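You operate a simulated robot arm through the tools that you are given. There is no shell and no other tool. Be economical: measure what you need, move in short steps, check, and stop when the job is done.

You are at the controls of a simulated robot arm. One attempt, no reset.

TASK
Put the brown label beaker on the yellow tray. Put the blue ring on the long bench top away on the island bench top. Turn the wall channel dial to 6. Put two of the sponges from the long bench top on the top of the cart. Open the motors door, take the sink plug and leave it on the floor behind the motors door and shut the door again. Take the tub from the store bench top and leave it on the side bench top. Do these in any order. Set down upright: brown label beaker, blue ring, tub.

The check looks at the end state, three seconds after you hand in, the way a careful person would. Anything else that was tipped, shoved, dropped, spilled or broken makes it a failure.

THE ROBOT
A 5-joint arm with a fingered hand on a trunk, on a base that drives. Base frame: it is fixed to the floor where the robot stands at the start and does not move with it; the origin is under the middle of the robot, x ahead of it, y to its left, z up; the surface under the hand at the start is at about z = 850. Readings come in mm, rad, newtons and seconds.
With the tool pointing down near the work surface it reaches from about 260 to 560 mm from the robot's upright axis, wherever it stands. Its first joint turns from -2.007 to 2.007 rad. Places, roughly: blue ring (9x9x11 cm) [400, -2000, 900]; brown label beaker [500, -250, 1000]; floor behind the motors door [-2100, -900, 100]; island bench top [-1700, -3300, 800]; motors door [-2400, -900, 400]; side bench top [-3400, 3100, 800]; sink plug (4x4x12 cm) [500, -1200, 900]; sponge (10x7x4 cm) [400, -1800, 900]; sponge (10x7x5 cm) [500, -1100, 900]; top of the cart [-3600, -900, 800]; tub [-500, 4250, 1000]; wall channel dial [600, -2200, 1100]; yellow tray (20x9x4 cm) [400, -800, 900]. The tool tilts only in the upright plane through the base axis and itself; it spins freely about its own axis. Payload 2.9 kg.
Tool frame: the origin (TCP) lies between the finger pads and is the grasp point; the fingertips stand 22 mm ahead of it; z points along the fingers, y is the line along which they close. Largest opening 124 mm; the body of the gripper starts 60 mm behind the TCP. The gripper is a hand of 3 fingers: y runs from the thumb to the fingers, the wrist lies at [0, 0, -218] in the tool frame, and closing takes about 1.5 s.
Orientation is told as [roll, pitch, yaw] about the base's x, y, z axes, in that order, counted from this pose: with the fingers straight down and closing along the base's y, the tool's x points along the base's -x, its y along +y and its z along -z.

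THE INTERFACE
- The arm moves only by the tool drive_tool. Its argument "motion" is a list of rows, each an object (a shift or turn left out is 0, a gripper value left out holds the last) with "delta_pos": the shift along the base's x, y, z in units of 50 mm (1.0 is 50 mm), a list of three; "rot": the turn, a rotation vector about the base's x, y, z in units of 5 degrees (1.0 is 5 degrees), a list of three. In form: [{"delta_pos": [tx, ty, tz], "rot": [rx, ry, rz]}, ...]. A call has 1 to 8 rows; each row shifts and turns the commanded pose from where the row before left it. "claw" is the opening in per cent of the stroke, from 0 (shut) to 100 (fully open), set as the call begins (left out, the last holds). A call with a number of a shift or a turn outside -1 to 1 is refused whole. Rows are played at 5 a second. More than 50 mm and 0.15 rad between two rows, or a gripper value outside its range, and nothing of the call is played. Where a pose cannot be reached the arm comes as near as it can. A force on the tool above 40 N (or 10 N above the force at the start of the call, whichever is more), or a blocked arm, ends the call early, and 0.2 s more pass. Each finger travels about 153 mm/s and halts on what it meets, pressing with about 29 N; the grip force reading is that of the motor and also rises with nothing between the fingers. The clock runs only during rows and for 0.2 s after the last one: add rows that do not move to give the fingers time. It gives the time, the measured TCP pose, the force on the tool (base axes), the opening and the grip force at its end, in the units of the frame above (readings bear some noise), with the torque about the TCP (base axes, N m) and any sound that the robot's microphone picked up.
- Cameras (640 x 400 px; columns grow to the right, rows downward): "scene" is now at [-8.9, 90.8, 1671.4]; the picture's right is [-0.71, -0.70, 0.00], its down [-0.54, 0.55, -0.63] and it looks along [0.44, -0.45, -0.77] (base axes); focal length 262 px, centre (320, 200). "wrist" rides on the gripper at [64, -37, -75] in the tool frame; the picture's right is [0.50, 0.87, 0.00], its down [-0.62, 0.36, -0.70] and it looks along [-0.61, 0.35, 0.71] (tool axes); focal length 230 px, centre (320, 200). There is no depth. A picture from a camera that has moved, and an enlarged one, comes with that camera's place and axes in the base frame and with its lens.
- get_image(camera): a new picture of that camera. It takes no simulated time.
- raise_lower(by): slides the trunk up (or, below 0, down) by that many mm; the arm and the scene camera ride with it, the base frame stays. It gives what a move gives, with no picture.
- base_move(legs): drives the robot by 1 to 6 legs, each [ahead, left, turn to the left] in mm, mm and rad, along the robot's own axes; the way and the turn of a leg run together, so that a leg with both is an arc; at most 1500 mm and 3.142 rad a leg. The arm and the cameras ride along, it lands a little off, and it stops where it bumps. It gives what a move gives.
- curl_fingers(finger1, finger2, thumb_bend): sets how far each is bent, from 0 (flat) to 1 (curled in); at 0.3 the hand is open as for a grip, at 0.7 the pads meet at the TCP. One left out holds its place. A second passes; each finger stops where it meets its share of the squeeze, and holds until it gets a number again. A gripper value or a shape takes the hand back. It gives what a move gives, with no picture; readings hold the bend of each and the force on the fingers (four entries, about 0 where the hand has none), thumb and palm.
- preshape(shape): the hand has 3 fingers and takes this shape, open, in about a second: jaw (thumb against the fingers, like two jaws); tri (thumb and two fingers); tip (a fingertip pinch); poke (one finger out to press); point (the index stretched); flat (the hand flat); cup (the hand cupped); fist (a fist). The gripper value then closes the fingers along that shape, each until it touches; the sizes above hold for jaw. It gives what a move gives, with no picture.
- turn_head(pan, tilt): turns the head with the scene camera to pan (to the left, within 2.705 rad either way) and tilt (down, from -0.506 to 1.204), counted from straight ahead of the robot. It gives what a move gives.
- enlarge(camera, box): a new picture of the part [left, top, right, bottom] of that camera's present view, enlarged. It takes no simulated time.
- finish_job(): hands the job in; it is judged then, once.

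Go step by step. Nothing tells you exact positions but the pictures and the camera data: compare them with the known pose of the tool, close in by small moves and look again before you grip or let go. The budget is 217 turns and 202 pictures, counting those below and the enlarged ones. Unless the task says otherwise, let go and move clear before handing in.

The tools are called as name(argument=value, ...) on one line, values as JSON. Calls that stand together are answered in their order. drive_tool: Moves the arm, as the interface text tells. Its arguments: {"type":"object","properties":{"motion":{"type":"array"},"claw":{"type":"number"}},"required":["motion"]} The other tools are called the same way: raise_lower (by) slides the trunk up or down; preshape (shape) gives the hand a shape; curl_fingers (finger1, finger2, thumb_bend) moves the fingers one by one; base_move (legs) drives the base; turn_head (pan, tilt) turns the head that bears the scene camera; get_image (camera) takes a picture; enlarge (camera, box) takes an enlarged picture of a part of a camera's view; finish_job () hands the job in.

At the start:

```text
clock: 0.0
tool_pos: [258.2, -244.7, 1167.2]
orientation: [-0.001, 0.0, 0.001]
ft_force: [-0.4, 1.0, -0.1]
ft_torque: [0.01, 0.03, 0.02]
grip_width: 123.8
gripper_force: 0.1
shape: jaw
bend: [0.3, 0.3, 0.3]
finger forces: [0.0, 0.0, 0.1, 0.1, 0.0, 0.0]
trunk travel left (down, up): [-775.0, 215.0]
robot x, y, heading: [-0.3, -1.9, 0.003]
head pan, tilt: [-0.792, 0.885]
```

scene: 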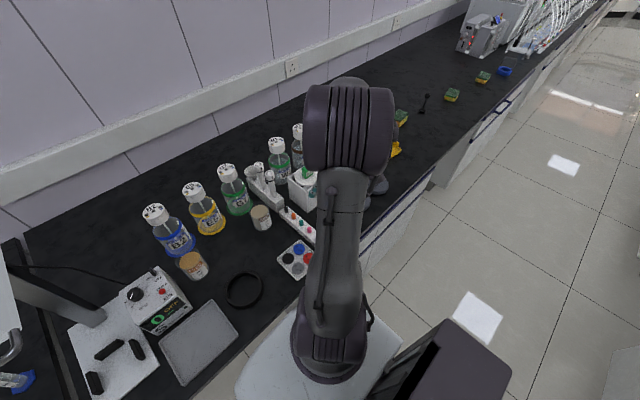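
wrist: 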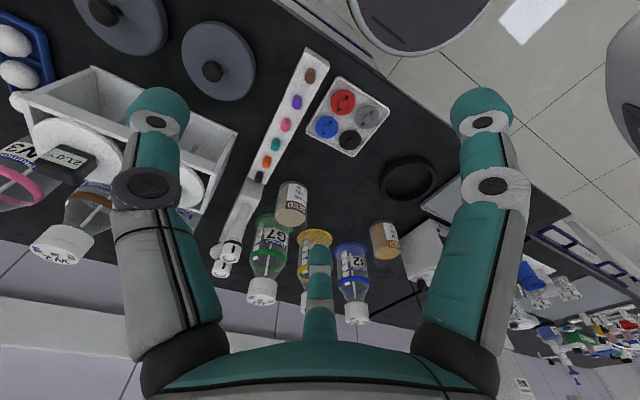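

I see the long bench with many bottles ahead; the brown label beaker should be near [500,-250]. I look closer before moving.

enlarge(camera="scene", box=[140, 100, 340, 300])

enlarge(camera="scene", box=[360, 0, 620, 180])

enlarge(camera="wrist", box=[0, 0, 440, 340])

```text
2.00 times, centred on (240, 200) of scene
camera zoom: at [-8.9, 90.8, 1671.4], right [-0.71, -0.7, 0.0], down [-0.54, 0.55, -0.63], along [0.44, -0.45, -0.77], focal length 523 px, centre (480, 200)
```

zoom: 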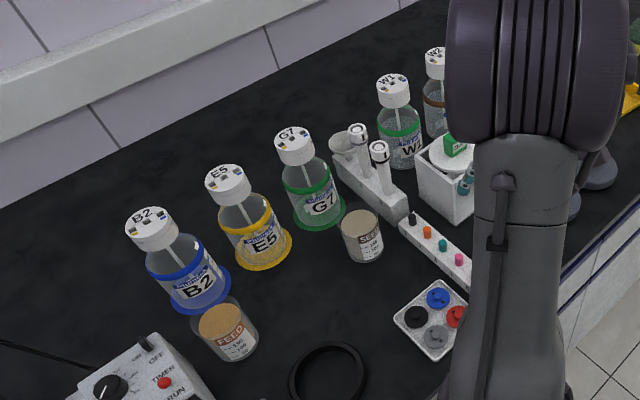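

```text
2.22 times, centred on (490, 90) of scene
camera zoom: at [-8.9, 90.8, 1671.4], right [-0.71, -0.7, 0.0], down [-0.54, 0.55, -0.63], along [0.44, -0.45, -0.77], focal length 581 px, centre (-58, 444)
```

zoom: 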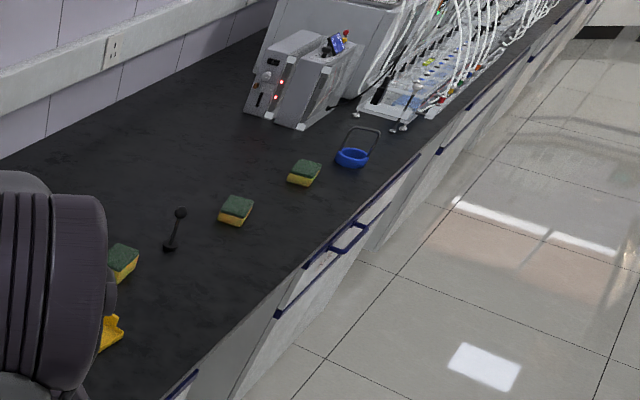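

```text
1.18 times, centred on (220, 170) of wrist
camera zoom: at [193.7, -281.6, 1242.3], right [-0.5, 0.87, 0.0], down [0.62, 0.36, 0.7], along [0.61, 0.35, -0.71], focal length 271 px, centre (438, 235)
```

zoom: 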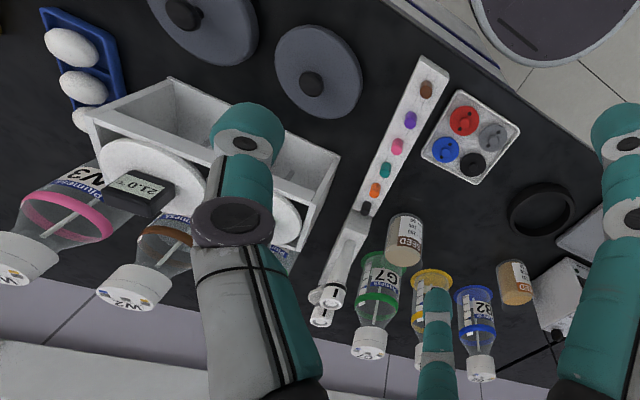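

enlarge(camera="wrist", box=[250, 160, 410, 260])

enlarge(camera="scene", box=[160, 180, 320, 280])

turn_head(pan=-1.25, tilt=0.75)

get_image(camera="scene")

```text
4.00 times, centred on (330, 210) of wrist
camera zoom: at [193.7, -281.6, 1242.3], right [-0.5, 0.87, 0.0], down [0.62, 0.36, 0.7], along [0.61, 0.35, -0.71], focal length 920 px, centre (280, 160)
```

zoom: 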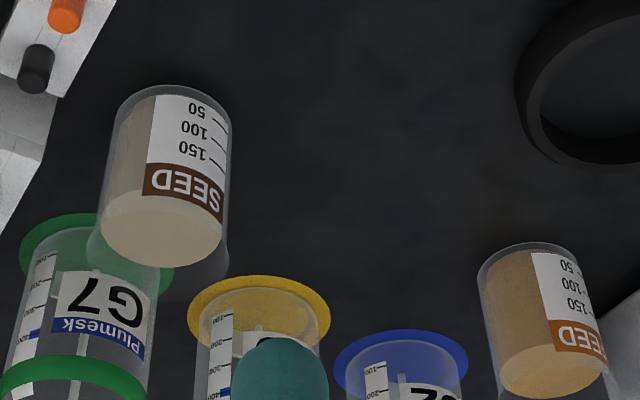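

```text
4.00 times, centred on (240, 230) of scene
camera zoom: at [-8.9, 90.8, 1671.4], right [-0.71, -0.7, 0.0], down [-0.54, 0.55, -0.63], along [0.44, -0.45, -0.77], focal length 1046 px, centre (640, 80)
```

zoom: 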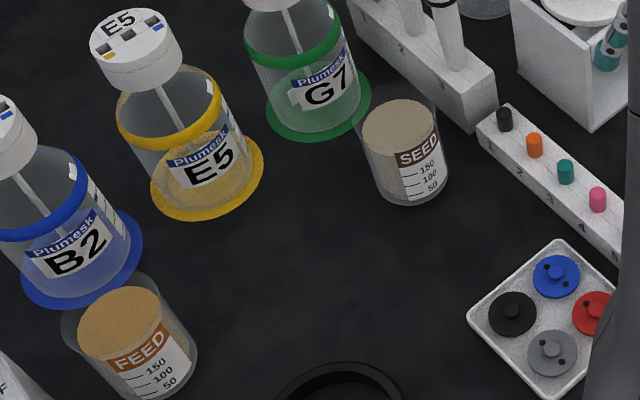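

```text
clock: 0.9
tool_pos: [257.8, -245.3, 1166.6]
orientation: [0.0, 0.002, -0.001]
ft_force: [-0.5, -0.2, 0.8]
ft_torque: [0.0, 0.02, 0.0]
grip_width: 124.1
gripper_force: 0.1
shape: jaw
bend: [0.3, 0.3, 0.3]
finger forces: [0.1, 0.0, 0.0, 0.1, 0.1, 0.1]
trunk travel left (down, up): [-775.0, 215.0]
robot x, y, heading: [-3.4, 1.4, -0.004]
head pan, tilt: [-1.25, 0.75]
```

```text
194 pictures are left
camera scene: at [-36.2, 66.7, 1682.0], right [-0.95, -0.32, 0.0], down [-0.22, 0.65, -0.73], along [0.23, -0.69, -0.68], focal length 262 px, centre (320, 200)
```

scene: 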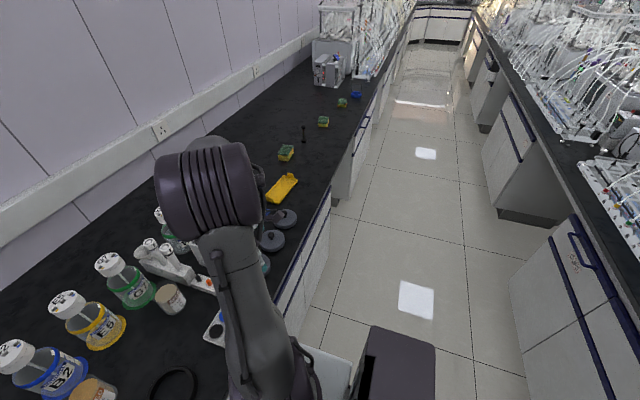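

turn_head(pan=-2.0, tilt=0.35)

get_image(camera="scene")

turn_head(pan=-2.7, tilt=0.35)

get_image(camera="scene")

turn_head(pan=2.6, tilt=0.35)

get_image(camera="scene")

turn_head(pan=1.6, tilt=0.35)

get_image(camera="scene")

```text
clock: 2.0
tool_pos: [257.3, -244.0, 1168.4]
orientation: [-0.002, 0.0, 0.0]
ft_force: [0.3, 0.2, 0.7]
ft_torque: [-0.02, 0.0, 0.01]
grip_width: 124.0
gripper_force: 0.1
shape: jaw
bend: [0.3, 0.3, 0.3]
finger forces: [0.1, 0.0, 0.0, 0.0, 0.0, 0.0]
trunk travel left (down, up): [-775.0, 215.0]
robot x, y, heading: [-0.0, -1.6, 0.001]
head pan, tilt: [-2.0, 0.351]
```

```text
193 pictures are left
camera scene: at [-101.2, 60.5, 1717.7], right [-0.91, 0.42, 0.0], down [0.14, 0.31, -0.94], along [-0.39, -0.85, -0.34], focal length 262 px, centre (320, 200)
```

scene: 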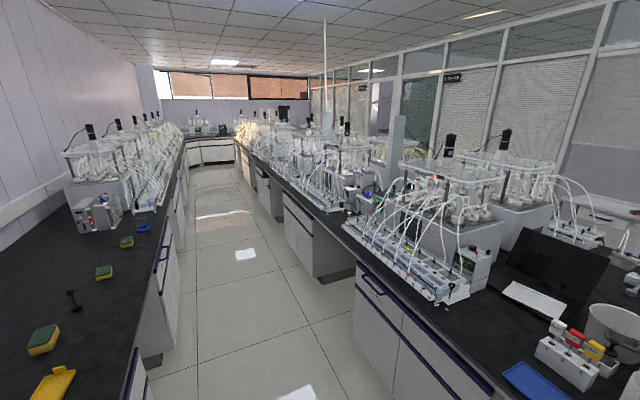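

```text
clock: 3.1
tool_pos: [256.9, -243.2, 1168.3]
orientation: [0.001, 0.001, 0.0]
ft_force: [0.5, 0.4, -0.2]
ft_torque: [0.0, 0.02, -0.01]
grip_width: 123.8
gripper_force: 0.1
shape: jaw
bend: [0.3, 0.3, 0.3]
finger forces: [0.0, 0.0, 0.1, 0.0, 0.0, 0.0]
trunk travel left (down, up): [-775.0, 215.0]
robot x, y, heading: [0.4, 0.4, -0.003]
head pan, tilt: [-2.7, 0.351]
```

```text
192 pictures are left
camera scene: at [-146.7, 105.4, 1717.7], right [-0.43, 0.9, 0.0], down [0.31, 0.15, -0.94], along [-0.85, -0.4, -0.34], focal length 262 px, centre (320, 200)
```

scene: 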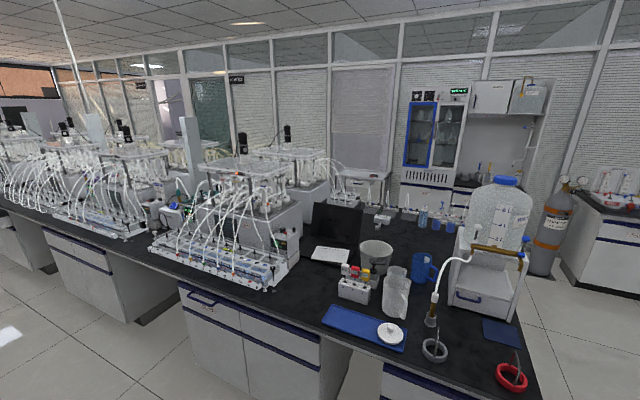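

```text
clock: 7.2
tool_pos: [257.3, -244.1, 1166.6]
orientation: [0.001, 0.0, 0.0]
ft_force: [-0.9, -0.1, -0.7]
ft_torque: [0.02, 0.01, -0.01]
grip_width: 123.9
gripper_force: 0.0
shape: jaw
bend: [0.3, 0.3, 0.3]
finger forces: [0.0, 0.1, 0.1, 0.1, 0.1, 0.1]
trunk travel left (down, up): [-775.0, 215.0]
robot x, y, heading: [0.1, -2.4, 0.0]
head pan, tilt: [2.601, 0.351]
```

```text
191 pictures are left
camera scene: at [-142.3, 193.3, 1717.7], right [0.52, 0.86, 0.0], down [0.29, -0.18, -0.94], along [-0.8, 0.48, -0.34], focal length 262 px, centre (320, 200)
```

scene: 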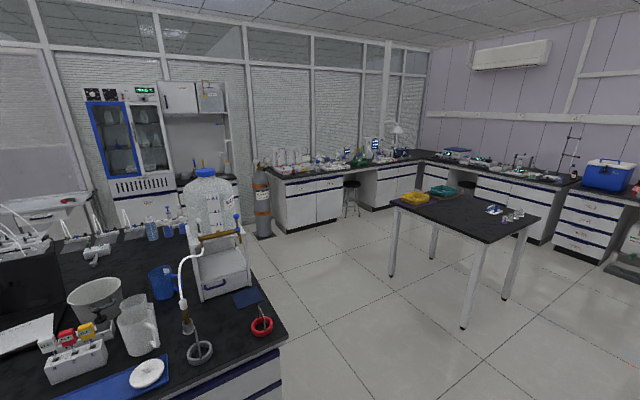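

```text
clock: 8.5
tool_pos: [256.2, -245.0, 1167.1]
orientation: [0.0, 0.0, 0.001]
ft_force: [-0.6, 1.0, 0.6]
ft_torque: [0.0, -0.02, 0.04]
grip_width: 124.1
gripper_force: 0.0
shape: jaw
bend: [0.3, 0.3, 0.3]
finger forces: [0.1, 0.0, 0.1, 0.0, 0.1, 0.0]
trunk travel left (down, up): [-775.0, 215.0]
robot x, y, heading: [-1.1, 1.7, 0.003]
head pan, tilt: [1.6, 0.351]
```

```text
190 pictures are left
camera scene: at [-65.4, 238.3, 1717.7], right [1.0, 0.03, 0.0], down [0.01, -0.34, -0.94], along [-0.03, 0.94, -0.34], focal length 262 px, centre (320, 200)
```

scene: 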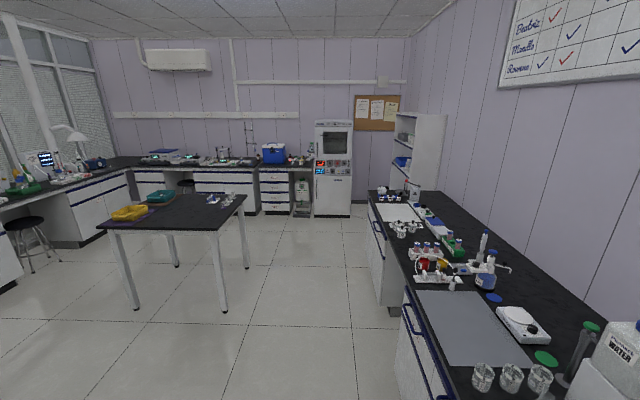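

SEED is the beaker with the dark brown label, at about (525,-158). I move slightly right, then bring the hand above it turning the closing line away from its neighbours.

base_move(legs=[[0, -110, 0]])

drive_tool(motion=[{"rot": [0, 0, -1]}, {"delta_pos": [0.6, 0.4, 0], "rot": [0, 0, -1]}, {"delta_pos": [0.8, 0.6, 0], "rot": [0, 0, -1]}, {"delta_pos": [0.8, 0.6, 0], "rot": [0, 0, -1]}, {"delta_pos": [0.8, 0.6, 0], "rot": [0, 0, -1]}, {"delta_pos": [0.8, 0.6, 0], "rot": [0, 0, -1]}, {"delta_pos": [0.8, 0.6, 0], "rot": [0, 0, -1]}, {"delta_pos": [0.4, 0.4, 0], "rot": [0, 0, -1]}])

drive_tool(motion=[{"rot": [0, 0, -1]}, {"rot": [0, 0, -1]}, {"rot": [0, 0, -1]}, {"rot": [0, 0, -1]}, {}])

get_image(camera="wrist")

turn_head(pan=-0.4, tilt=0.85)

get_image(camera="scene")

```text
clock: 9.7
tool_pos: [252.7, -351.0, 1168.9]
orientation: [0.001, -0.001, 0.005]
ft_force: [0.2, 0.5, -0.1]
ft_torque: [0.0, -0.02, -0.03]
grip_width: 124.0
gripper_force: 0.1
shape: jaw
bend: [0.3, 0.3, 0.3]
finger forces: [0.0, 0.1, 0.0, 0.0, 0.0, 0.1]
trunk travel left (down, up): [-775.0, 215.0]
robot x, y, heading: [-4.8, -104.2, 0.004]
head pan, tilt: [1.6, 0.351]
```

```text
clock: 11.5
tool_pos: [505.4, -160.6, 1167.7]
orientation: [-0.001, 0.001, -0.694]
ft_force: [-0.1, 0.0, -0.1]
ft_torque: [0.01, -0.03, 0.01]
grip_width: 124.0
gripper_force: 0.1
shape: jaw
bend: [0.3, 0.3, 0.3]
finger forces: [0.0, 0.0, 0.0, 0.1, 0.1, 0.0]
trunk travel left (down, up): [-775.0, 215.0]
robot x, y, heading: [-2.5, -106.7, 0.005]
head pan, tilt: [1.6, 0.351]
```

```text
clock: 12.7
tool_pos: [504.6, -161.0, 1167.5]
orientation: [0.0, 0.0, -1.042]
ft_force: [-0.3, 0.3, -0.1]
ft_torque: [0.0, 0.0, 0.0]
grip_width: 123.9
gripper_force: 0.0
shape: jaw
bend: [0.3, 0.3, 0.3]
finger forces: [0.0, 0.1, 0.1, 0.1, 0.0, 0.0]
trunk travel left (down, up): [-775.0, 215.0]
robot x, y, heading: [-4.3, -108.1, 0.005]
head pan, tilt: [1.6, 0.351]
```

```text
189 pictures are left
camera wrist: at [440.6, -124.8, 1242.7], right [0.5, 0.87, 0.0], down [0.62, -0.35, 0.7], along [0.61, -0.35, -0.71], focal length 230 px, centre (320, 200)
```

wrist: 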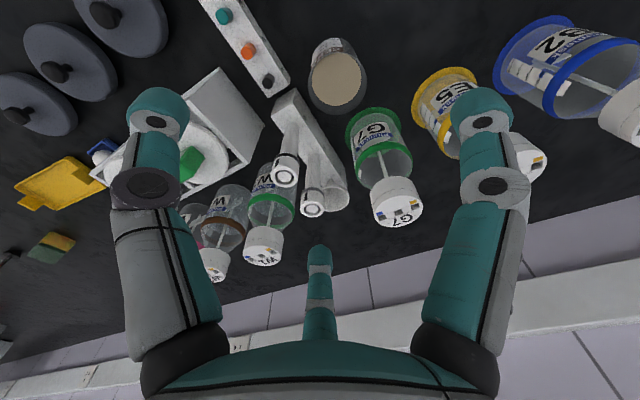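

```text
clock: 14.6
tool_pos: [504.0, -160.0, 1169.0]
orientation: [-0.001, 0.0, -1.041]
ft_force: [-0.3, -0.6, 0.8]
ft_torque: [0.02, 0.0, 0.05]
grip_width: 123.8
gripper_force: 0.1
shape: jaw
bend: [0.3, 0.3, 0.3]
finger forces: [0.1, 0.0, 0.1, 0.1, 0.1, 0.0]
trunk travel left (down, up): [-775.0, 215.0]
robot x, y, heading: [-5.6, -108.0, 0.005]
head pan, tilt: [-0.4, 0.85]
```

```text
188 pictures are left
camera scene: at [4.3, 6.7, 1674.0], right [-0.38, -0.92, 0.0], down [-0.69, 0.29, -0.66], along [0.61, -0.25, -0.75], focal length 262 px, centre (320, 200)
```

scene: 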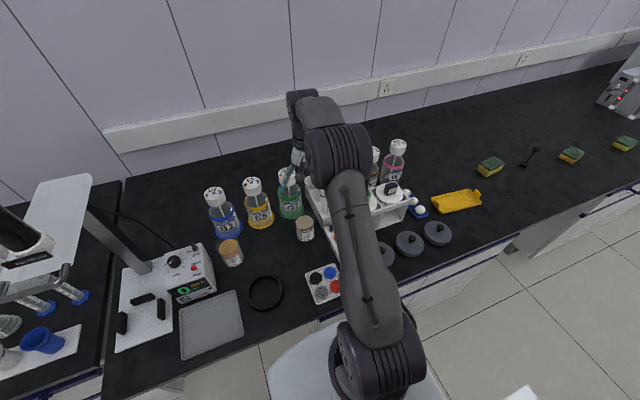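

enlarge(camera="scene", box=[240, 180, 360, 260])

enlarge(camera="wrist", box=[260, 20, 420, 120])

```text
5.00 times, centred on (300, 220) of scene
camera zoom: at [4.3, 6.7, 1674.0], right [-0.38, -0.92, 0.0], down [-0.69, 0.29, -0.66], along [0.61, -0.25, -0.75], focal length 1308 px, centre (420, 100)
```

zoom: 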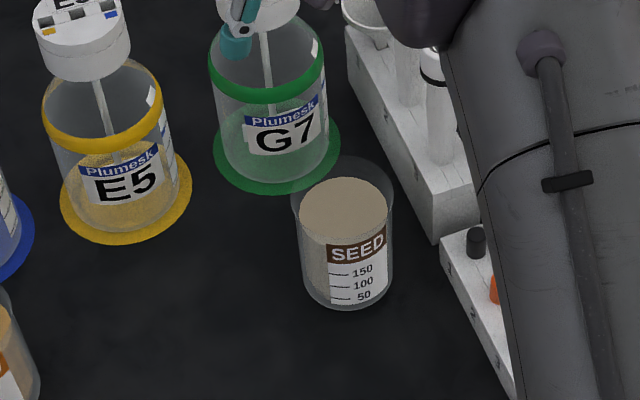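

```text
4.00 times, centred on (340, 70) of wrist
camera zoom: at [440.6, -124.8, 1242.7], right [0.49, 0.87, 0.0], down [0.62, -0.35, 0.7], along [0.61, -0.35, -0.71], focal length 920 px, centre (240, 720)
```

zoom: 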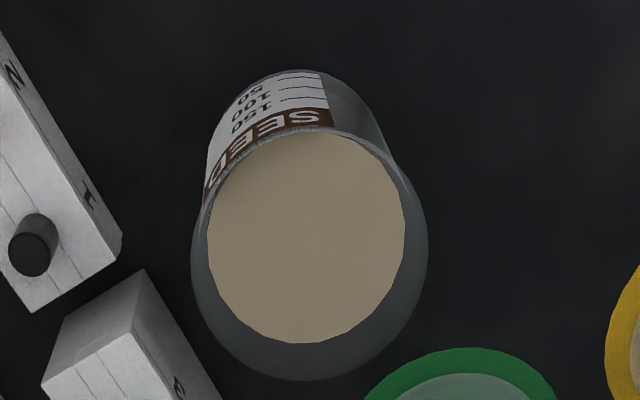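

SEED's center is about (530,-152), rim near z 950; I center over it, narrow the hand a bit and descend partway to check.

drive_tool(motion=[{"delta_pos": [0.51, 0.17, 0]}, {"delta_pos": [0, 0, -0.8]}, {"delta_pos": [0, 0, -0.8]}, {"delta_pos": [0, 0, -0.8]}, {"delta_pos": [0, 0, -0.8]}, {}], claw=80)

get_image(camera="wrist")

get_image(camera="scene")

```text
clock: 16.0
tool_pos: [529.7, -155.1, 1008.7]
orientation: [-0.001, 0.0, -1.041]
ft_force: [0.0, -0.6, -0.2]
ft_torque: [0.0, 0.01, 0.01]
grip_width: 99.3
gripper_force: 0.0
shape: jaw
bend: [0.26, 0.26, 0.47]
finger forces: [0.0, 0.0, 0.1, 0.0, 0.1, 0.0]
trunk travel left (down, up): [-775.0, 215.0]
robot x, y, heading: [-5.9, -107.7, 0.004]
head pan, tilt: [-0.4, 0.85]
```

```text
185 pictures are left
camera wrist: at [465.9, -118.0, 1082.9], right [0.49, 0.87, 0.0], down [0.62, -0.35, 0.7], along [0.61, -0.35, -0.71], focal length 230 px, centre (320, 200)
```

wrist: 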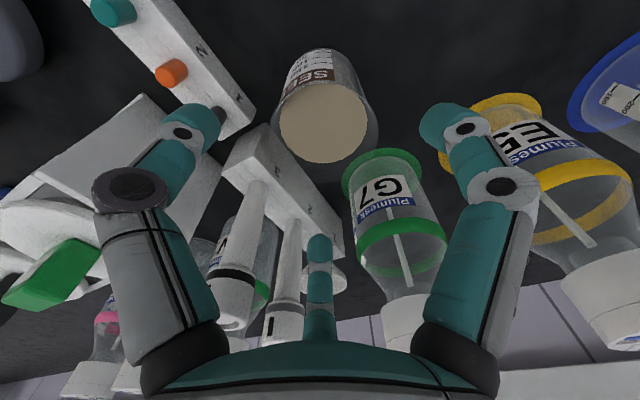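

```text
184 pictures are left
camera scene: at [3.8, 6.7, 1674.0], right [-0.38, -0.92, 0.0], down [-0.69, 0.29, -0.66], along [0.61, -0.25, -0.75], focal length 262 px, centre (320, 200)
```

scene: 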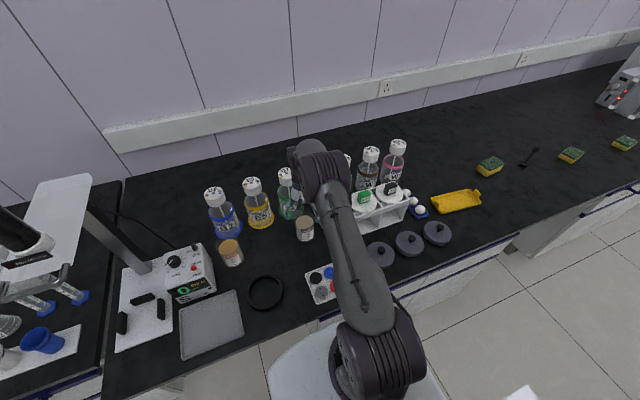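

drive_tool(motion=[{"delta_pos": [-0.05, 0.12, -0.4]}, {"delta_pos": [0, 0, -0.5]}, {"delta_pos": [0, 0, -0.5]}, {"delta_pos": [0, 0, -0.5]}, {}])

get_image(camera="wrist")

enlarge(camera="scene", box=[240, 160, 400, 260])

```text
clock: 17.2
tool_pos: [527.2, -147.5, 913.7]
orientation: [0.001, -0.002, -1.044]
ft_force: [0.9, 0.1, -0.5]
ft_torque: [0.02, -0.01, 0.01]
grip_width: 99.6
gripper_force: 0.1
shape: jaw
bend: [0.26, 0.26, 0.47]
finger forces: [0.0, 0.0, 0.0, 0.1, 0.1, 0.0]
trunk travel left (down, up): [-775.0, 215.0]
robot x, y, heading: [-2.0, -105.6, 0.005]
head pan, tilt: [-0.4, 0.85]
```

```text
183 pictures are left
camera wrist: at [463.5, -111.0, 987.6], right [0.49, 0.87, 0.0], down [0.62, -0.35, 0.7], along [0.61, -0.35, -0.71], focal length 230 px, centre (320, 200)
```

wrist: 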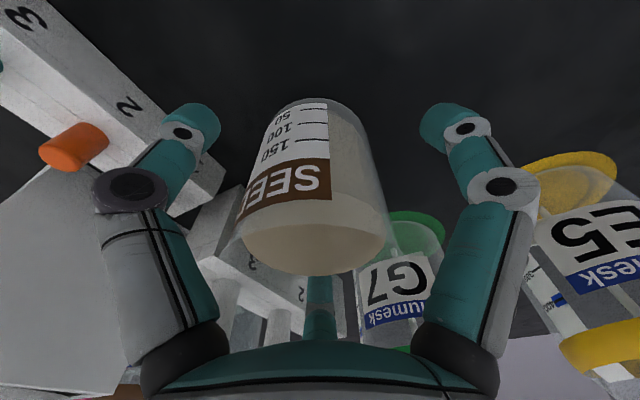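

```text
4.00 times, centred on (320, 210) of scene
camera zoom: at [4.0, 6.6, 1674.0], right [-0.38, -0.92, 0.0], down [-0.69, 0.29, -0.66], along [0.61, -0.25, -0.75], focal length 1046 px, centre (320, 160)
```

zoom: 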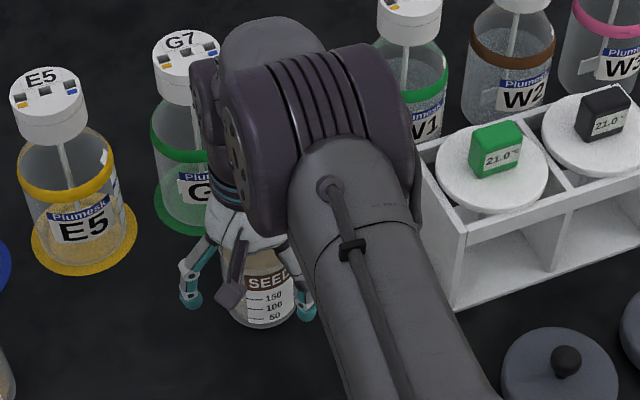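

The beaker stands between the fingers; I close.

drive_tool(motion=[{}, {}, {}, {}, {}, {}], claw=20)

get_image(camera="wrist")

```text
clock: 18.6
tool_pos: [527.8, -146.7, 912.2]
orientation: [-0.001, 0.001, -1.042]
ft_force: [0.7, -0.1, 0.0]
ft_torque: [-0.02, -0.01, -0.01]
grip_width: 56.6
gripper_force: 29.1
shape: jaw
bend: [0.77, 0.35, 0.7]
finger forces: [23.5, 27.3, 0.0, 0.1, 26.4, 0.0]
trunk travel left (down, up): [-775.0, 215.0]
robot x, y, heading: [1.1, -111.2, 0.005]
head pan, tilt: [-0.4, 0.85]
```

```text
181 pictures are left
camera wrist: at [464.0, -111.0, 987.5], right [0.49, 0.87, 0.0], down [0.62, -0.35, 0.7], along [0.61, -0.35, -0.71], focal length 230 px, centre (320, 200)
```

wrist: 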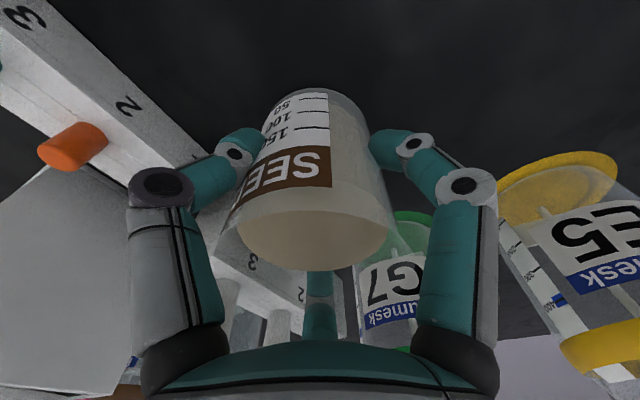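

drive_tool(motion=[{"delta_pos": [0, 0, 0.3]}, {"delta_pos": [0, 0, 0.5]}, {"delta_pos": [0, 0, 0.8]}, {"delta_pos": [0, 0, 0.8]}, {"delta_pos": [0, 0, 0.8]}, {}])

get_image(camera="wrist")

```text
clock: 20.0
tool_pos: [527.8, -144.4, 1074.6]
orientation: [0.0, 0.001, -1.043]
ft_force: [-0.9, 0.7, -2.9]
ft_torque: [0.0, -0.01, -0.02]
grip_width: 57.0
gripper_force: 29.0
shape: jaw
bend: [0.77, 0.35, 0.7]
finger forces: [23.7, 27.8, 0.1, 0.1, 26.4, 0.1]
trunk travel left (down, up): [-775.0, 215.0]
robot x, y, heading: [-7.2, -109.4, 0.003]
head pan, tilt: [-0.4, 0.85]
```

```text
180 pictures are left
camera wrist: at [463.8, -109.0, 1149.8], right [0.49, 0.87, 0.0], down [0.62, -0.35, 0.7], along [0.61, -0.35, -0.71], focal length 230 px, centre (320, 200)
```

wrist: 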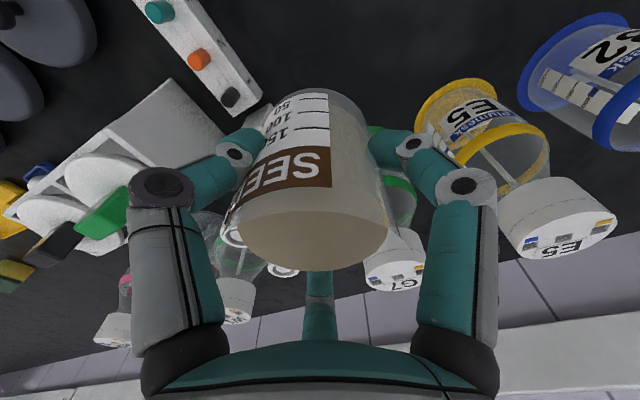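

Lifted and held. Raise, retract a little and drive along the bench toward the tray.

drive_tool(motion=[{"delta_pos": [0, 0, 0.8]}, {"delta_pos": [-0.5, 0, 0.8]}, {"delta_pos": [-0.8, 0, 0.3]}, {"delta_pos": [-0.8, 0, 0]}, {}])

base_move(legs=[[0, -600, 0]])

turn_head(pan=-0.35, tilt=0.85)

get_image(camera="scene")

get_image(camera="wrist")

```text
clock: 21.2
tool_pos: [423.3, -146.5, 1168.0]
orientation: [-0.001, 0.0, -1.041]
ft_force: [0.5, 0.7, -4.1]
ft_torque: [-0.03, 0.02, 0.01]
grip_width: 56.4
gripper_force: 28.7
shape: jaw
bend: [0.77, 0.35, 0.7]
finger forces: [23.7, 28.2, 0.1, 0.0, 26.3, 0.0]
trunk travel left (down, up): [-775.0, 215.0]
robot x, y, heading: [-6.0, -107.4, 0.002]
head pan, tilt: [-0.4, 0.85]
```

```text
clock: 24.6
tool_pos: [421.2, -734.6, 1168.1]
orientation: [0.001, -0.001, -1.026]
ft_force: [-1.3, 0.2, -4.1]
ft_torque: [0.05, -0.03, -0.01]
grip_width: 55.9
gripper_force: 28.8
shape: jaw
bend: [0.77, 0.35, 0.7]
finger forces: [24.8, 32.5, 0.0, 0.0, 26.0, 0.1]
trunk travel left (down, up): [-775.0, 215.0]
robot x, y, heading: [-7.4, -700.2, 0.022]
head pan, tilt: [-0.4, 0.85]
```

```text
clock: 25.2
tool_pos: [421.1, -734.6, 1167.6]
orientation: [0.001, 0.0, -1.028]
ft_force: [1.1, -0.2, -3.6]
ft_torque: [0.01, -0.01, -0.01]
grip_width: 56.2
gripper_force: 28.6
shape: jaw
bend: [0.77, 0.35, 0.7]
finger forces: [24.9, 32.5, 0.1, 0.1, 26.0, 0.0]
trunk travel left (down, up): [-775.0, 215.0]
robot x, y, heading: [-8.9, -699.5, 0.019]
head pan, tilt: [-0.351, 0.85]
```

```text
179 pictures are left
camera scene: at [1.7, -583.9, 1674.1], right [-0.32, -0.95, 0.0], down [-0.71, 0.24, -0.66], along [0.62, -0.21, -0.75], focal length 262 px, centre (320, 200)
```

scene: 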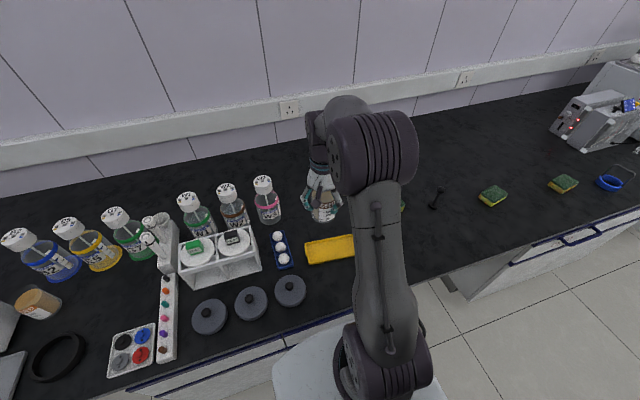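

```text
178 pictures are left
camera wrist: at [356.6, -699.1, 1242.0], right [0.48, 0.88, 0.0], down [0.63, -0.34, 0.7], along [0.61, -0.34, -0.71], focal length 230 px, centre (320, 200)
```

wrist: 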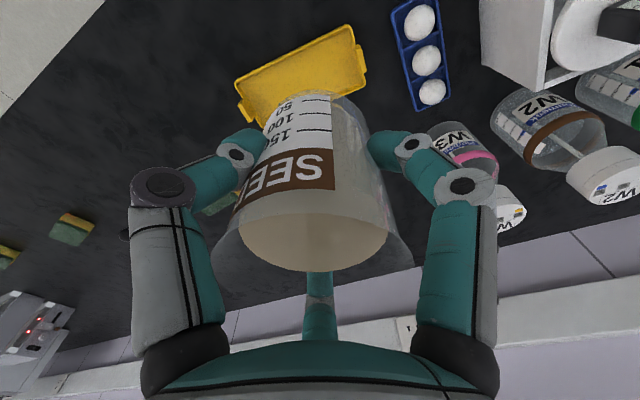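

enlarge(camera="wrist", box=[210, 10, 390, 140])

enlarge(camera="scene", box=[260, 190, 420, 290])

```text
3.08 times, centred on (300, 75) of wrist
camera zoom: at [356.6, -699.1, 1242.0], right [0.48, 0.88, 0.0], down [0.63, -0.34, 0.7], along [0.61, -0.34, -0.71], focal length 708 px, centre (382, 585)
```

zoom: 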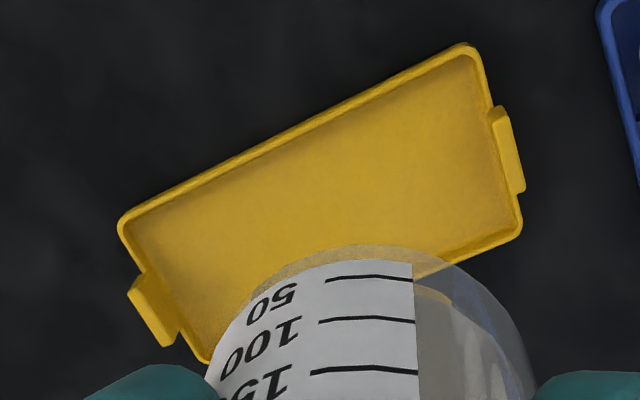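

```text
4.00 times, centred on (340, 240) of scene
camera zoom: at [1.7, -583.9, 1674.1], right [-0.32, -0.95, 0.0], down [-0.71, 0.24, -0.66], along [0.62, -0.21, -0.75], focal length 1046 px, centre (240, 40)
```

zoom: 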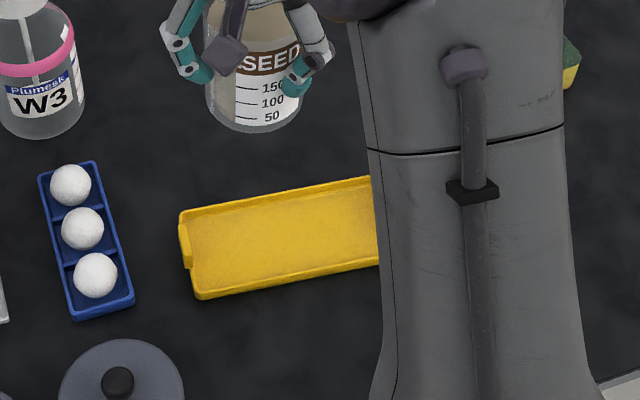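

The tray's center is near (441,-782), a shallow rimmed tray. I move over it and lower partly to check alignment.

drive_tool(motion=[{"delta_pos": [0.35, -0.93, 0]}, {"delta_pos": [0, 0, -0.8]}, {"delta_pos": [0, 0, -0.8]}, {"delta_pos": [0, 0, -0.8]}, {"delta_pos": [0, 0, -0.8]}, {"delta_pos": [0, 0, -0.4]}, {}])

enlarge(camera="wrist", box=[180, 0, 500, 200])

enlarge(camera="scene", box=[270, 190, 390, 270])

```text
clock: 26.8
tool_pos: [438.7, -779.5, 988.0]
orientation: [0.0, 0.0, -1.026]
ft_force: [0.1, 0.6, -2.9]
ft_torque: [0.02, 0.02, 0.0]
grip_width: 55.8
gripper_force: 29.1
shape: jaw
bend: [0.77, 0.35, 0.7]
finger forces: [24.7, 32.4, 0.0, 0.0, 25.9, 0.1]
trunk travel left (down, up): [-775.0, 215.0]
robot x, y, heading: [-7.9, -702.4, 0.021]
head pan, tilt: [-0.351, 0.85]
```

```text
2.00 times, centred on (340, 100) of wrist
camera zoom: at [374.4, -744.4, 1062.9], right [0.48, 0.88, 0.0], down [0.62, -0.34, 0.7], along [0.61, -0.34, -0.71], focal length 460 px, centre (280, 400)
```

zoom: 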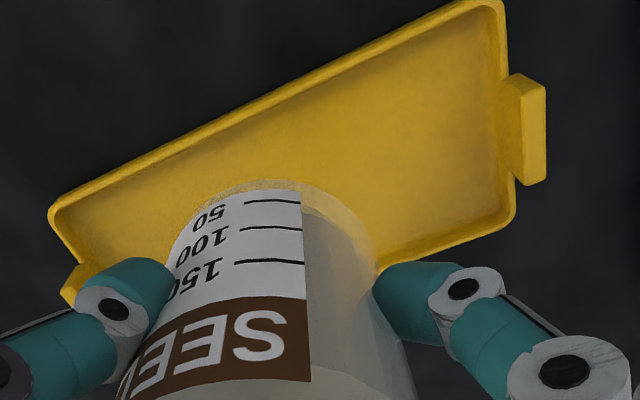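

```text
5.00 times, centred on (330, 230) of scene
camera zoom: at [1.6, -583.4, 1674.0], right [-0.32, -0.95, 0.0], down [-0.71, 0.24, -0.66], along [0.62, -0.21, -0.75], focal length 1308 px, centre (270, 50)
```

zoom: 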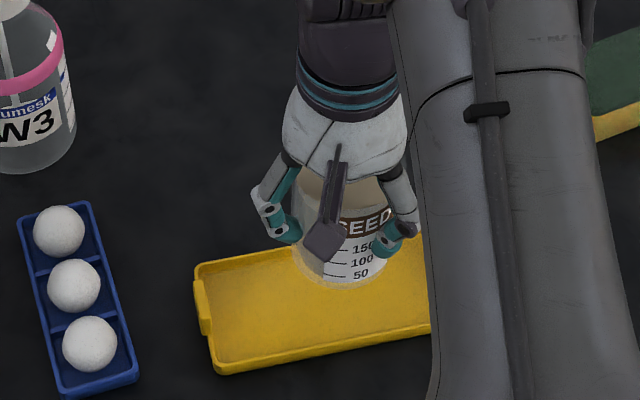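

drive_tool(motion=[{"delta_pos": [0, -0.04, -0.4]}, {"delta_pos": [0, 0, -0.4]}, {}])

enlarge(camera="wrist", box=[180, 0, 500, 200])

enlarge(camera="scene", box=[290, 210, 380, 270])

```text
clock: 27.6
tool_pos: [439.1, -782.9, 949.6]
orientation: [0.0, 0.001, -1.026]
ft_force: [0.0, 0.6, -3.4]
ft_torque: [0.03, -0.01, 0.01]
grip_width: 56.0
gripper_force: 29.1
shape: jaw
bend: [0.77, 0.35, 0.7]
finger forces: [24.7, 32.4, 0.1, 0.0, 25.9, 0.0]
trunk travel left (down, up): [-775.0, 215.0]
robot x, y, heading: [-7.9, -708.3, 0.015]
head pan, tilt: [-0.351, 0.85]
```

```text
2.00 times, centred on (340, 100) of wrist
camera zoom: at [374.7, -747.1, 1023.1], right [0.48, 0.88, 0.0], down [0.62, -0.34, 0.7], along [0.61, -0.34, -0.71], focal length 460 px, centre (280, 400)
```

zoom: 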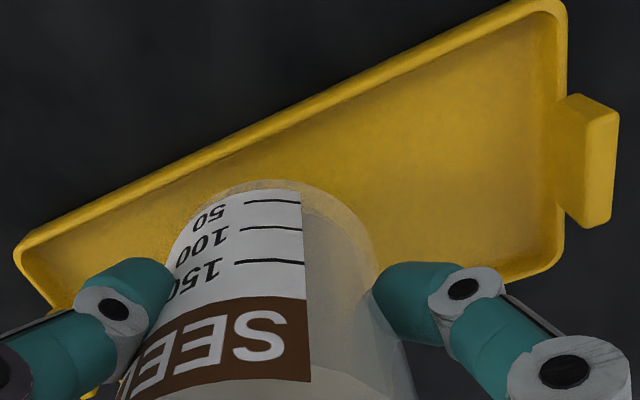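

```text
6.67 times, centred on (335, 240) of scene
camera zoom: at [1.6, -583.7, 1674.0], right [-0.32, -0.95, 0.0], down [-0.71, 0.24, -0.66], along [0.62, -0.21, -0.75], focal length 1744 px, centre (220, -67)
```

zoom: 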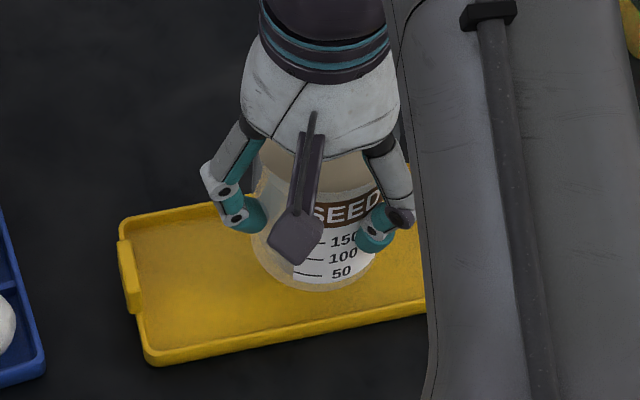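

Alignment is close; shifting 3 mm toward me and lowering onto the tray floor in small steps.

drive_tool(motion=[{"delta_pos": [-0.06, 0, -0.2]}, {"delta_pos": [0, 0, -0.2]}, {}])

enlarge(camera="scene", box=[290, 210, 380, 270])

enlarge(camera="wrist", box=[180, 0, 500, 200])

```text
clock: 28.4
tool_pos: [435.5, -782.2, 927.5]
orientation: [-0.001, 0.0, -1.027]
ft_force: [1.1, -0.3, 2.5]
ft_torque: [-0.05, 0.1, -0.01]
grip_width: 56.1
gripper_force: 28.7
shape: jaw
bend: [0.78, 0.35, 0.7]
finger forces: [24.7, 32.9, 0.0, 0.1, 27.4, 0.0]
trunk travel left (down, up): [-775.0, 215.0]
robot x, y, heading: [-10.1, -702.6, 0.019]
head pan, tilt: [-0.351, 0.85]
```

```text
6.67 times, centred on (335, 240) of scene
camera zoom: at [1.2, -583.5, 1674.1], right [-0.32, -0.95, 0.0], down [-0.71, 0.24, -0.66], along [0.62, -0.21, -0.75], focal length 1744 px, centre (220, -67)
```

zoom: 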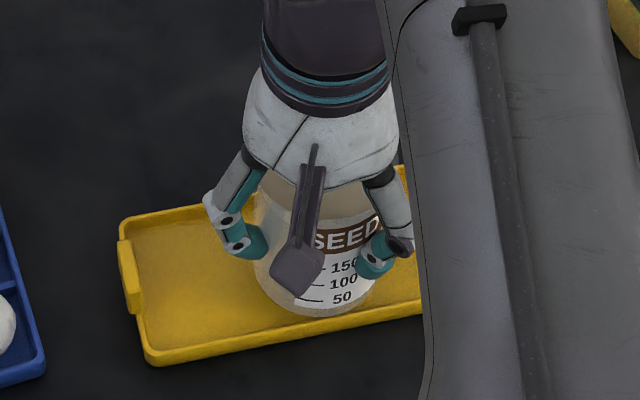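

```text
2.00 times, centred on (340, 100) of wrist
camera zoom: at [371.2, -747.1, 1002.7], right [0.48, 0.88, 0.0], down [0.62, -0.34, 0.7], along [0.62, -0.34, -0.71], focal length 460 px, centre (280, 400)
```

zoom: 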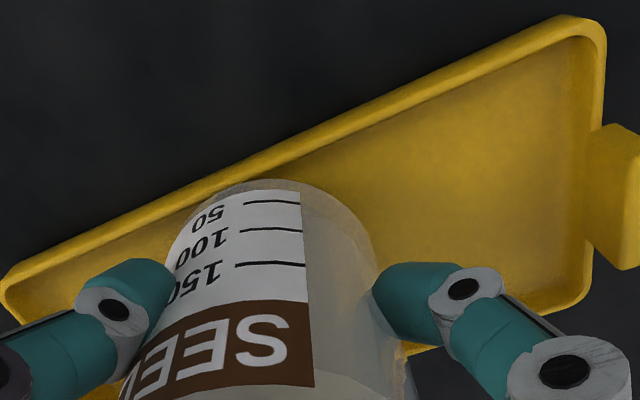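

Contact came slightly early; re-triangulating the rim height puts the tray center about 5 mm further out. I lift, shift and look.

drive_tool(motion=[{"delta_pos": [0, 0, 0.25]}, {"delta_pos": [0.11, 0, 0]}, {"delta_pos": [0, 0, -0.2]}, {"delta_pos": [0, 0, -0.1]}, {}])

enlarge(camera="scene", box=[290, 210, 380, 270])

enlarge(camera="wrist", box=[180, 0, 500, 200])

```text
clock: 29.6
tool_pos: [442.3, -783.0, 925.4]
orientation: [-0.001, -0.001, -1.026]
ft_force: [0.3, -0.2, -3.2]
ft_torque: [0.02, -0.02, -0.02]
grip_width: 56.2
gripper_force: 29.1
shape: jaw
bend: [0.78, 0.35, 0.7]
finger forces: [24.7, 32.6, 0.0, 0.0, 27.2, 0.0]
trunk travel left (down, up): [-775.0, 215.0]
robot x, y, heading: [-7.2, -703.1, 0.02]
head pan, tilt: [-0.351, 0.85]
```

```text
6.67 times, centred on (335, 240) of scene
camera zoom: at [1.9, -583.7, 1674.0], right [-0.32, -0.95, 0.0], down [-0.71, 0.24, -0.66], along [0.62, -0.21, -0.75], focal length 1744 px, centre (220, -67)
```

zoom: 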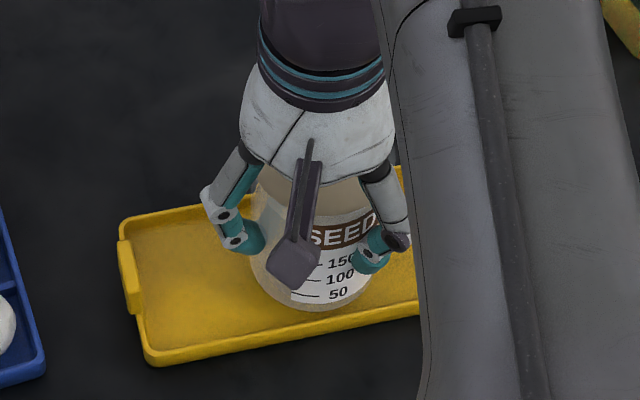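

```text
2.00 times, centred on (340, 100) of wrist
camera zoom: at [376.5, -747.4, 999.6], right [0.48, 0.88, 0.0], down [0.63, -0.34, 0.7], along [0.61, -0.34, -0.71], focal length 460 px, centre (280, 400)
```

zoom: 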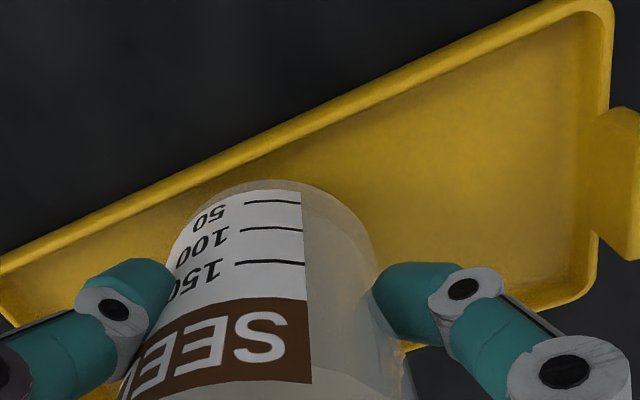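

drive_tool(motion=[{"delta_pos": [0, 0, -0.08]}, {"delta_pos": [0, 0, -0.06]}, {}])

```text
clock: 30.4
tool_pos: [441.8, -781.6, 917.4]
orientation: [-0.001, 0.0, -1.025]
ft_force: [0.0, 0.5, -3.2]
ft_torque: [0.01, 0.05, -0.02]
grip_width: 56.1
gripper_force: 29.0
shape: jaw
bend: [0.78, 0.35, 0.7]
finger forces: [24.7, 32.6, 0.1, 0.0, 27.2, 0.1]
trunk travel left (down, up): [-775.0, 215.0]
robot x, y, heading: [-6.0, -703.0, 0.021]
head pan, tilt: [-0.351, 0.85]
```

drive_tool(motion=[{"delta_pos": [0, 0, -0.06]}, {}])

enlarge(camera="scene", box=[290, 210, 380, 270])

enlarge(camera="wrist", box=[180, 0, 500, 200])

```text
clock: 31.0
tool_pos: [441.2, -783.6, 916.5]
orientation: [0.002, -0.002, -1.027]
ft_force: [1.0, -0.3, 10.4]
ft_torque: [-0.17, -0.02, -0.01]
grip_width: 56.0
gripper_force: 29.2
shape: jaw
bend: [0.78, 0.35, 0.7]
finger forces: [24.9, 32.4, 0.1, 0.0, 27.9, 0.0]
trunk travel left (down, up): [-775.0, 215.0]
robot x, y, heading: [-7.9, -703.2, 0.021]
head pan, tilt: [-0.351, 0.85]
```

```text
6.67 times, centred on (335, 240) of scene
camera zoom: at [-0.1, -583.2, 1674.2], right [-0.32, -0.95, 0.0], down [-0.71, 0.24, -0.66], along [0.63, -0.21, -0.75], focal length 1744 px, centre (220, -67)
```

zoom: 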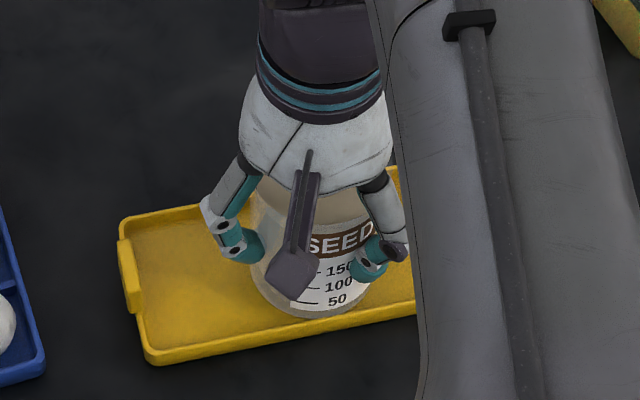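

```text
2.00 times, centred on (340, 100) of wrist
camera zoom: at [376.0, -747.1, 990.4], right [0.48, 0.88, 0.0], down [0.62, -0.34, 0.7], along [0.62, -0.34, -0.71], focal length 460 px, centre (280, 400)
```

zoom: 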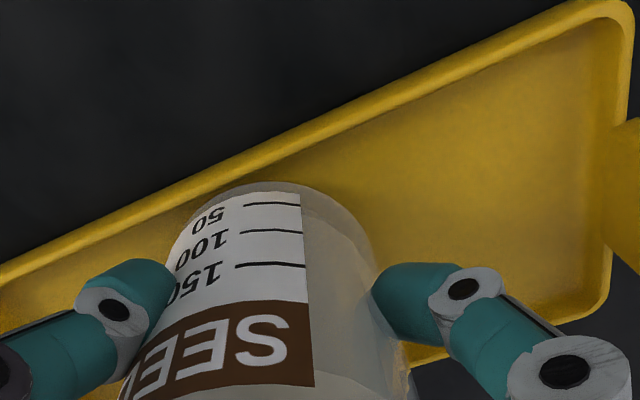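

It rests on the tray floor (bottom about z 853). I open and lift away.

drive_tool(motion=[{}, {}, {}, {}, {}], claw=78)

get_image(camera="wrist")

```text
clock: 32.2
tool_pos: [440.4, -783.2, 915.4]
orientation: [0.0, 0.001, -1.027]
ft_force: [0.2, 1.1, -0.1]
ft_torque: [0.03, 0.0, -0.03]
grip_width: 96.4
gripper_force: 0.1
shape: jaw
bend: [0.26, 0.26, 0.5]
finger forces: [0.0, 0.0, 0.0, 0.1, 0.0, 0.1]
trunk travel left (down, up): [-775.0, 215.0]
robot x, y, heading: [-8.6, -703.6, 0.025]
head pan, tilt: [-0.351, 0.85]
```

```text
165 pictures are left
camera wrist: at [376.4, -747.2, 989.7], right [0.48, 0.88, 0.0], down [0.62, -0.34, 0.7], along [0.61, -0.34, -0.71], focal length 230 px, centre (320, 200)
```

wrist: 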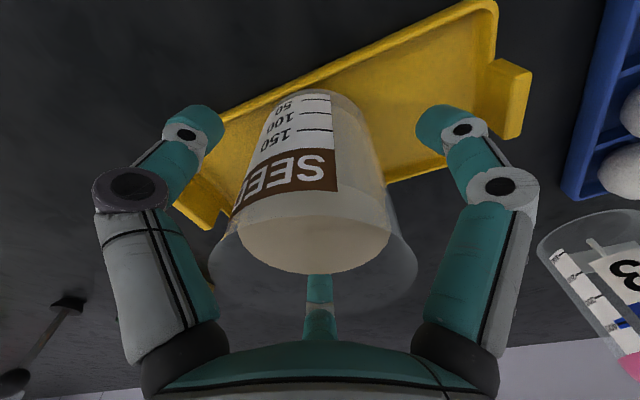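

Released; lifting straight up and checking.

drive_tool(motion=[{"delta_pos": [0, 0, 0.4]}, {"delta_pos": [0, 0, 0.8]}, {"delta_pos": [0, 0, 1]}, {"delta_pos": [0, 0, 1]}, {"delta_pos": [0, 0, 1]}, {"delta_pos": [-1, 0, 0.8]}, {"delta_pos": [-1, 0, 0]}, {}])

turn_head(pan=-0.9, tilt=0.75)

get_image(camera="wrist")

get_image(camera="scene")

```text
refused: row 6 steps farther than a row can; nothing moved
```

```text
clock: 33.2
tool_pos: [440.0, -783.8, 914.5]
orientation: [-0.001, -0.001, -1.027]
ft_force: [0.4, 1.1, -0.7]
ft_torque: [0.0, -0.01, 0.01]
grip_width: 96.5
gripper_force: 0.1
shape: jaw
bend: [0.26, 0.26, 0.5]
finger forces: [0.0, 0.0, 0.0, 0.0, 0.0, 0.0]
trunk travel left (down, up): [-775.0, 215.0]
robot x, y, heading: [-6.5, -701.9, 0.02]
head pan, tilt: [-0.901, 0.75]
```

```text
164 pictures are left
camera wrist: at [376.5, -747.2, 989.6], right [0.48, 0.88, 0.0], down [0.62, -0.34, 0.7], along [0.61, -0.34, -0.71], focal length 230 px, centre (320, 200)
```

wrist: 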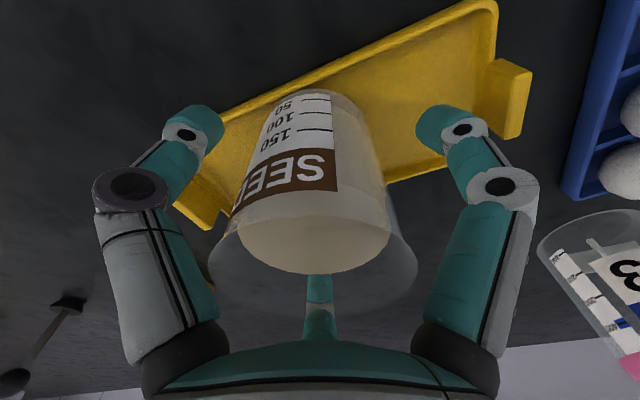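

```text
163 pictures are left
camera scene: at [-19.7, -622.0, 1682.0], right [-0.77, -0.64, 0.0], down [-0.44, 0.52, -0.73], along [0.47, -0.56, -0.68], focal length 262 px, centre (320, 200)
```

scene: 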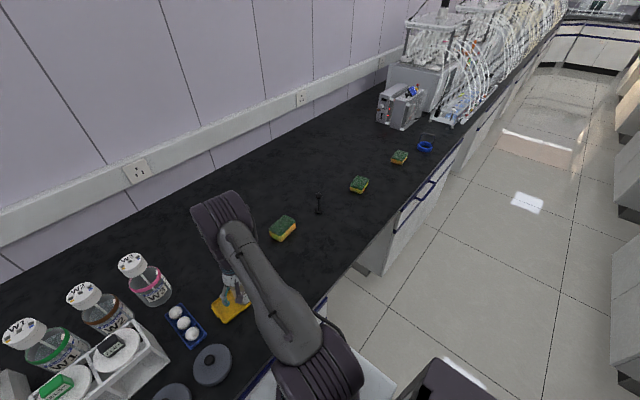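

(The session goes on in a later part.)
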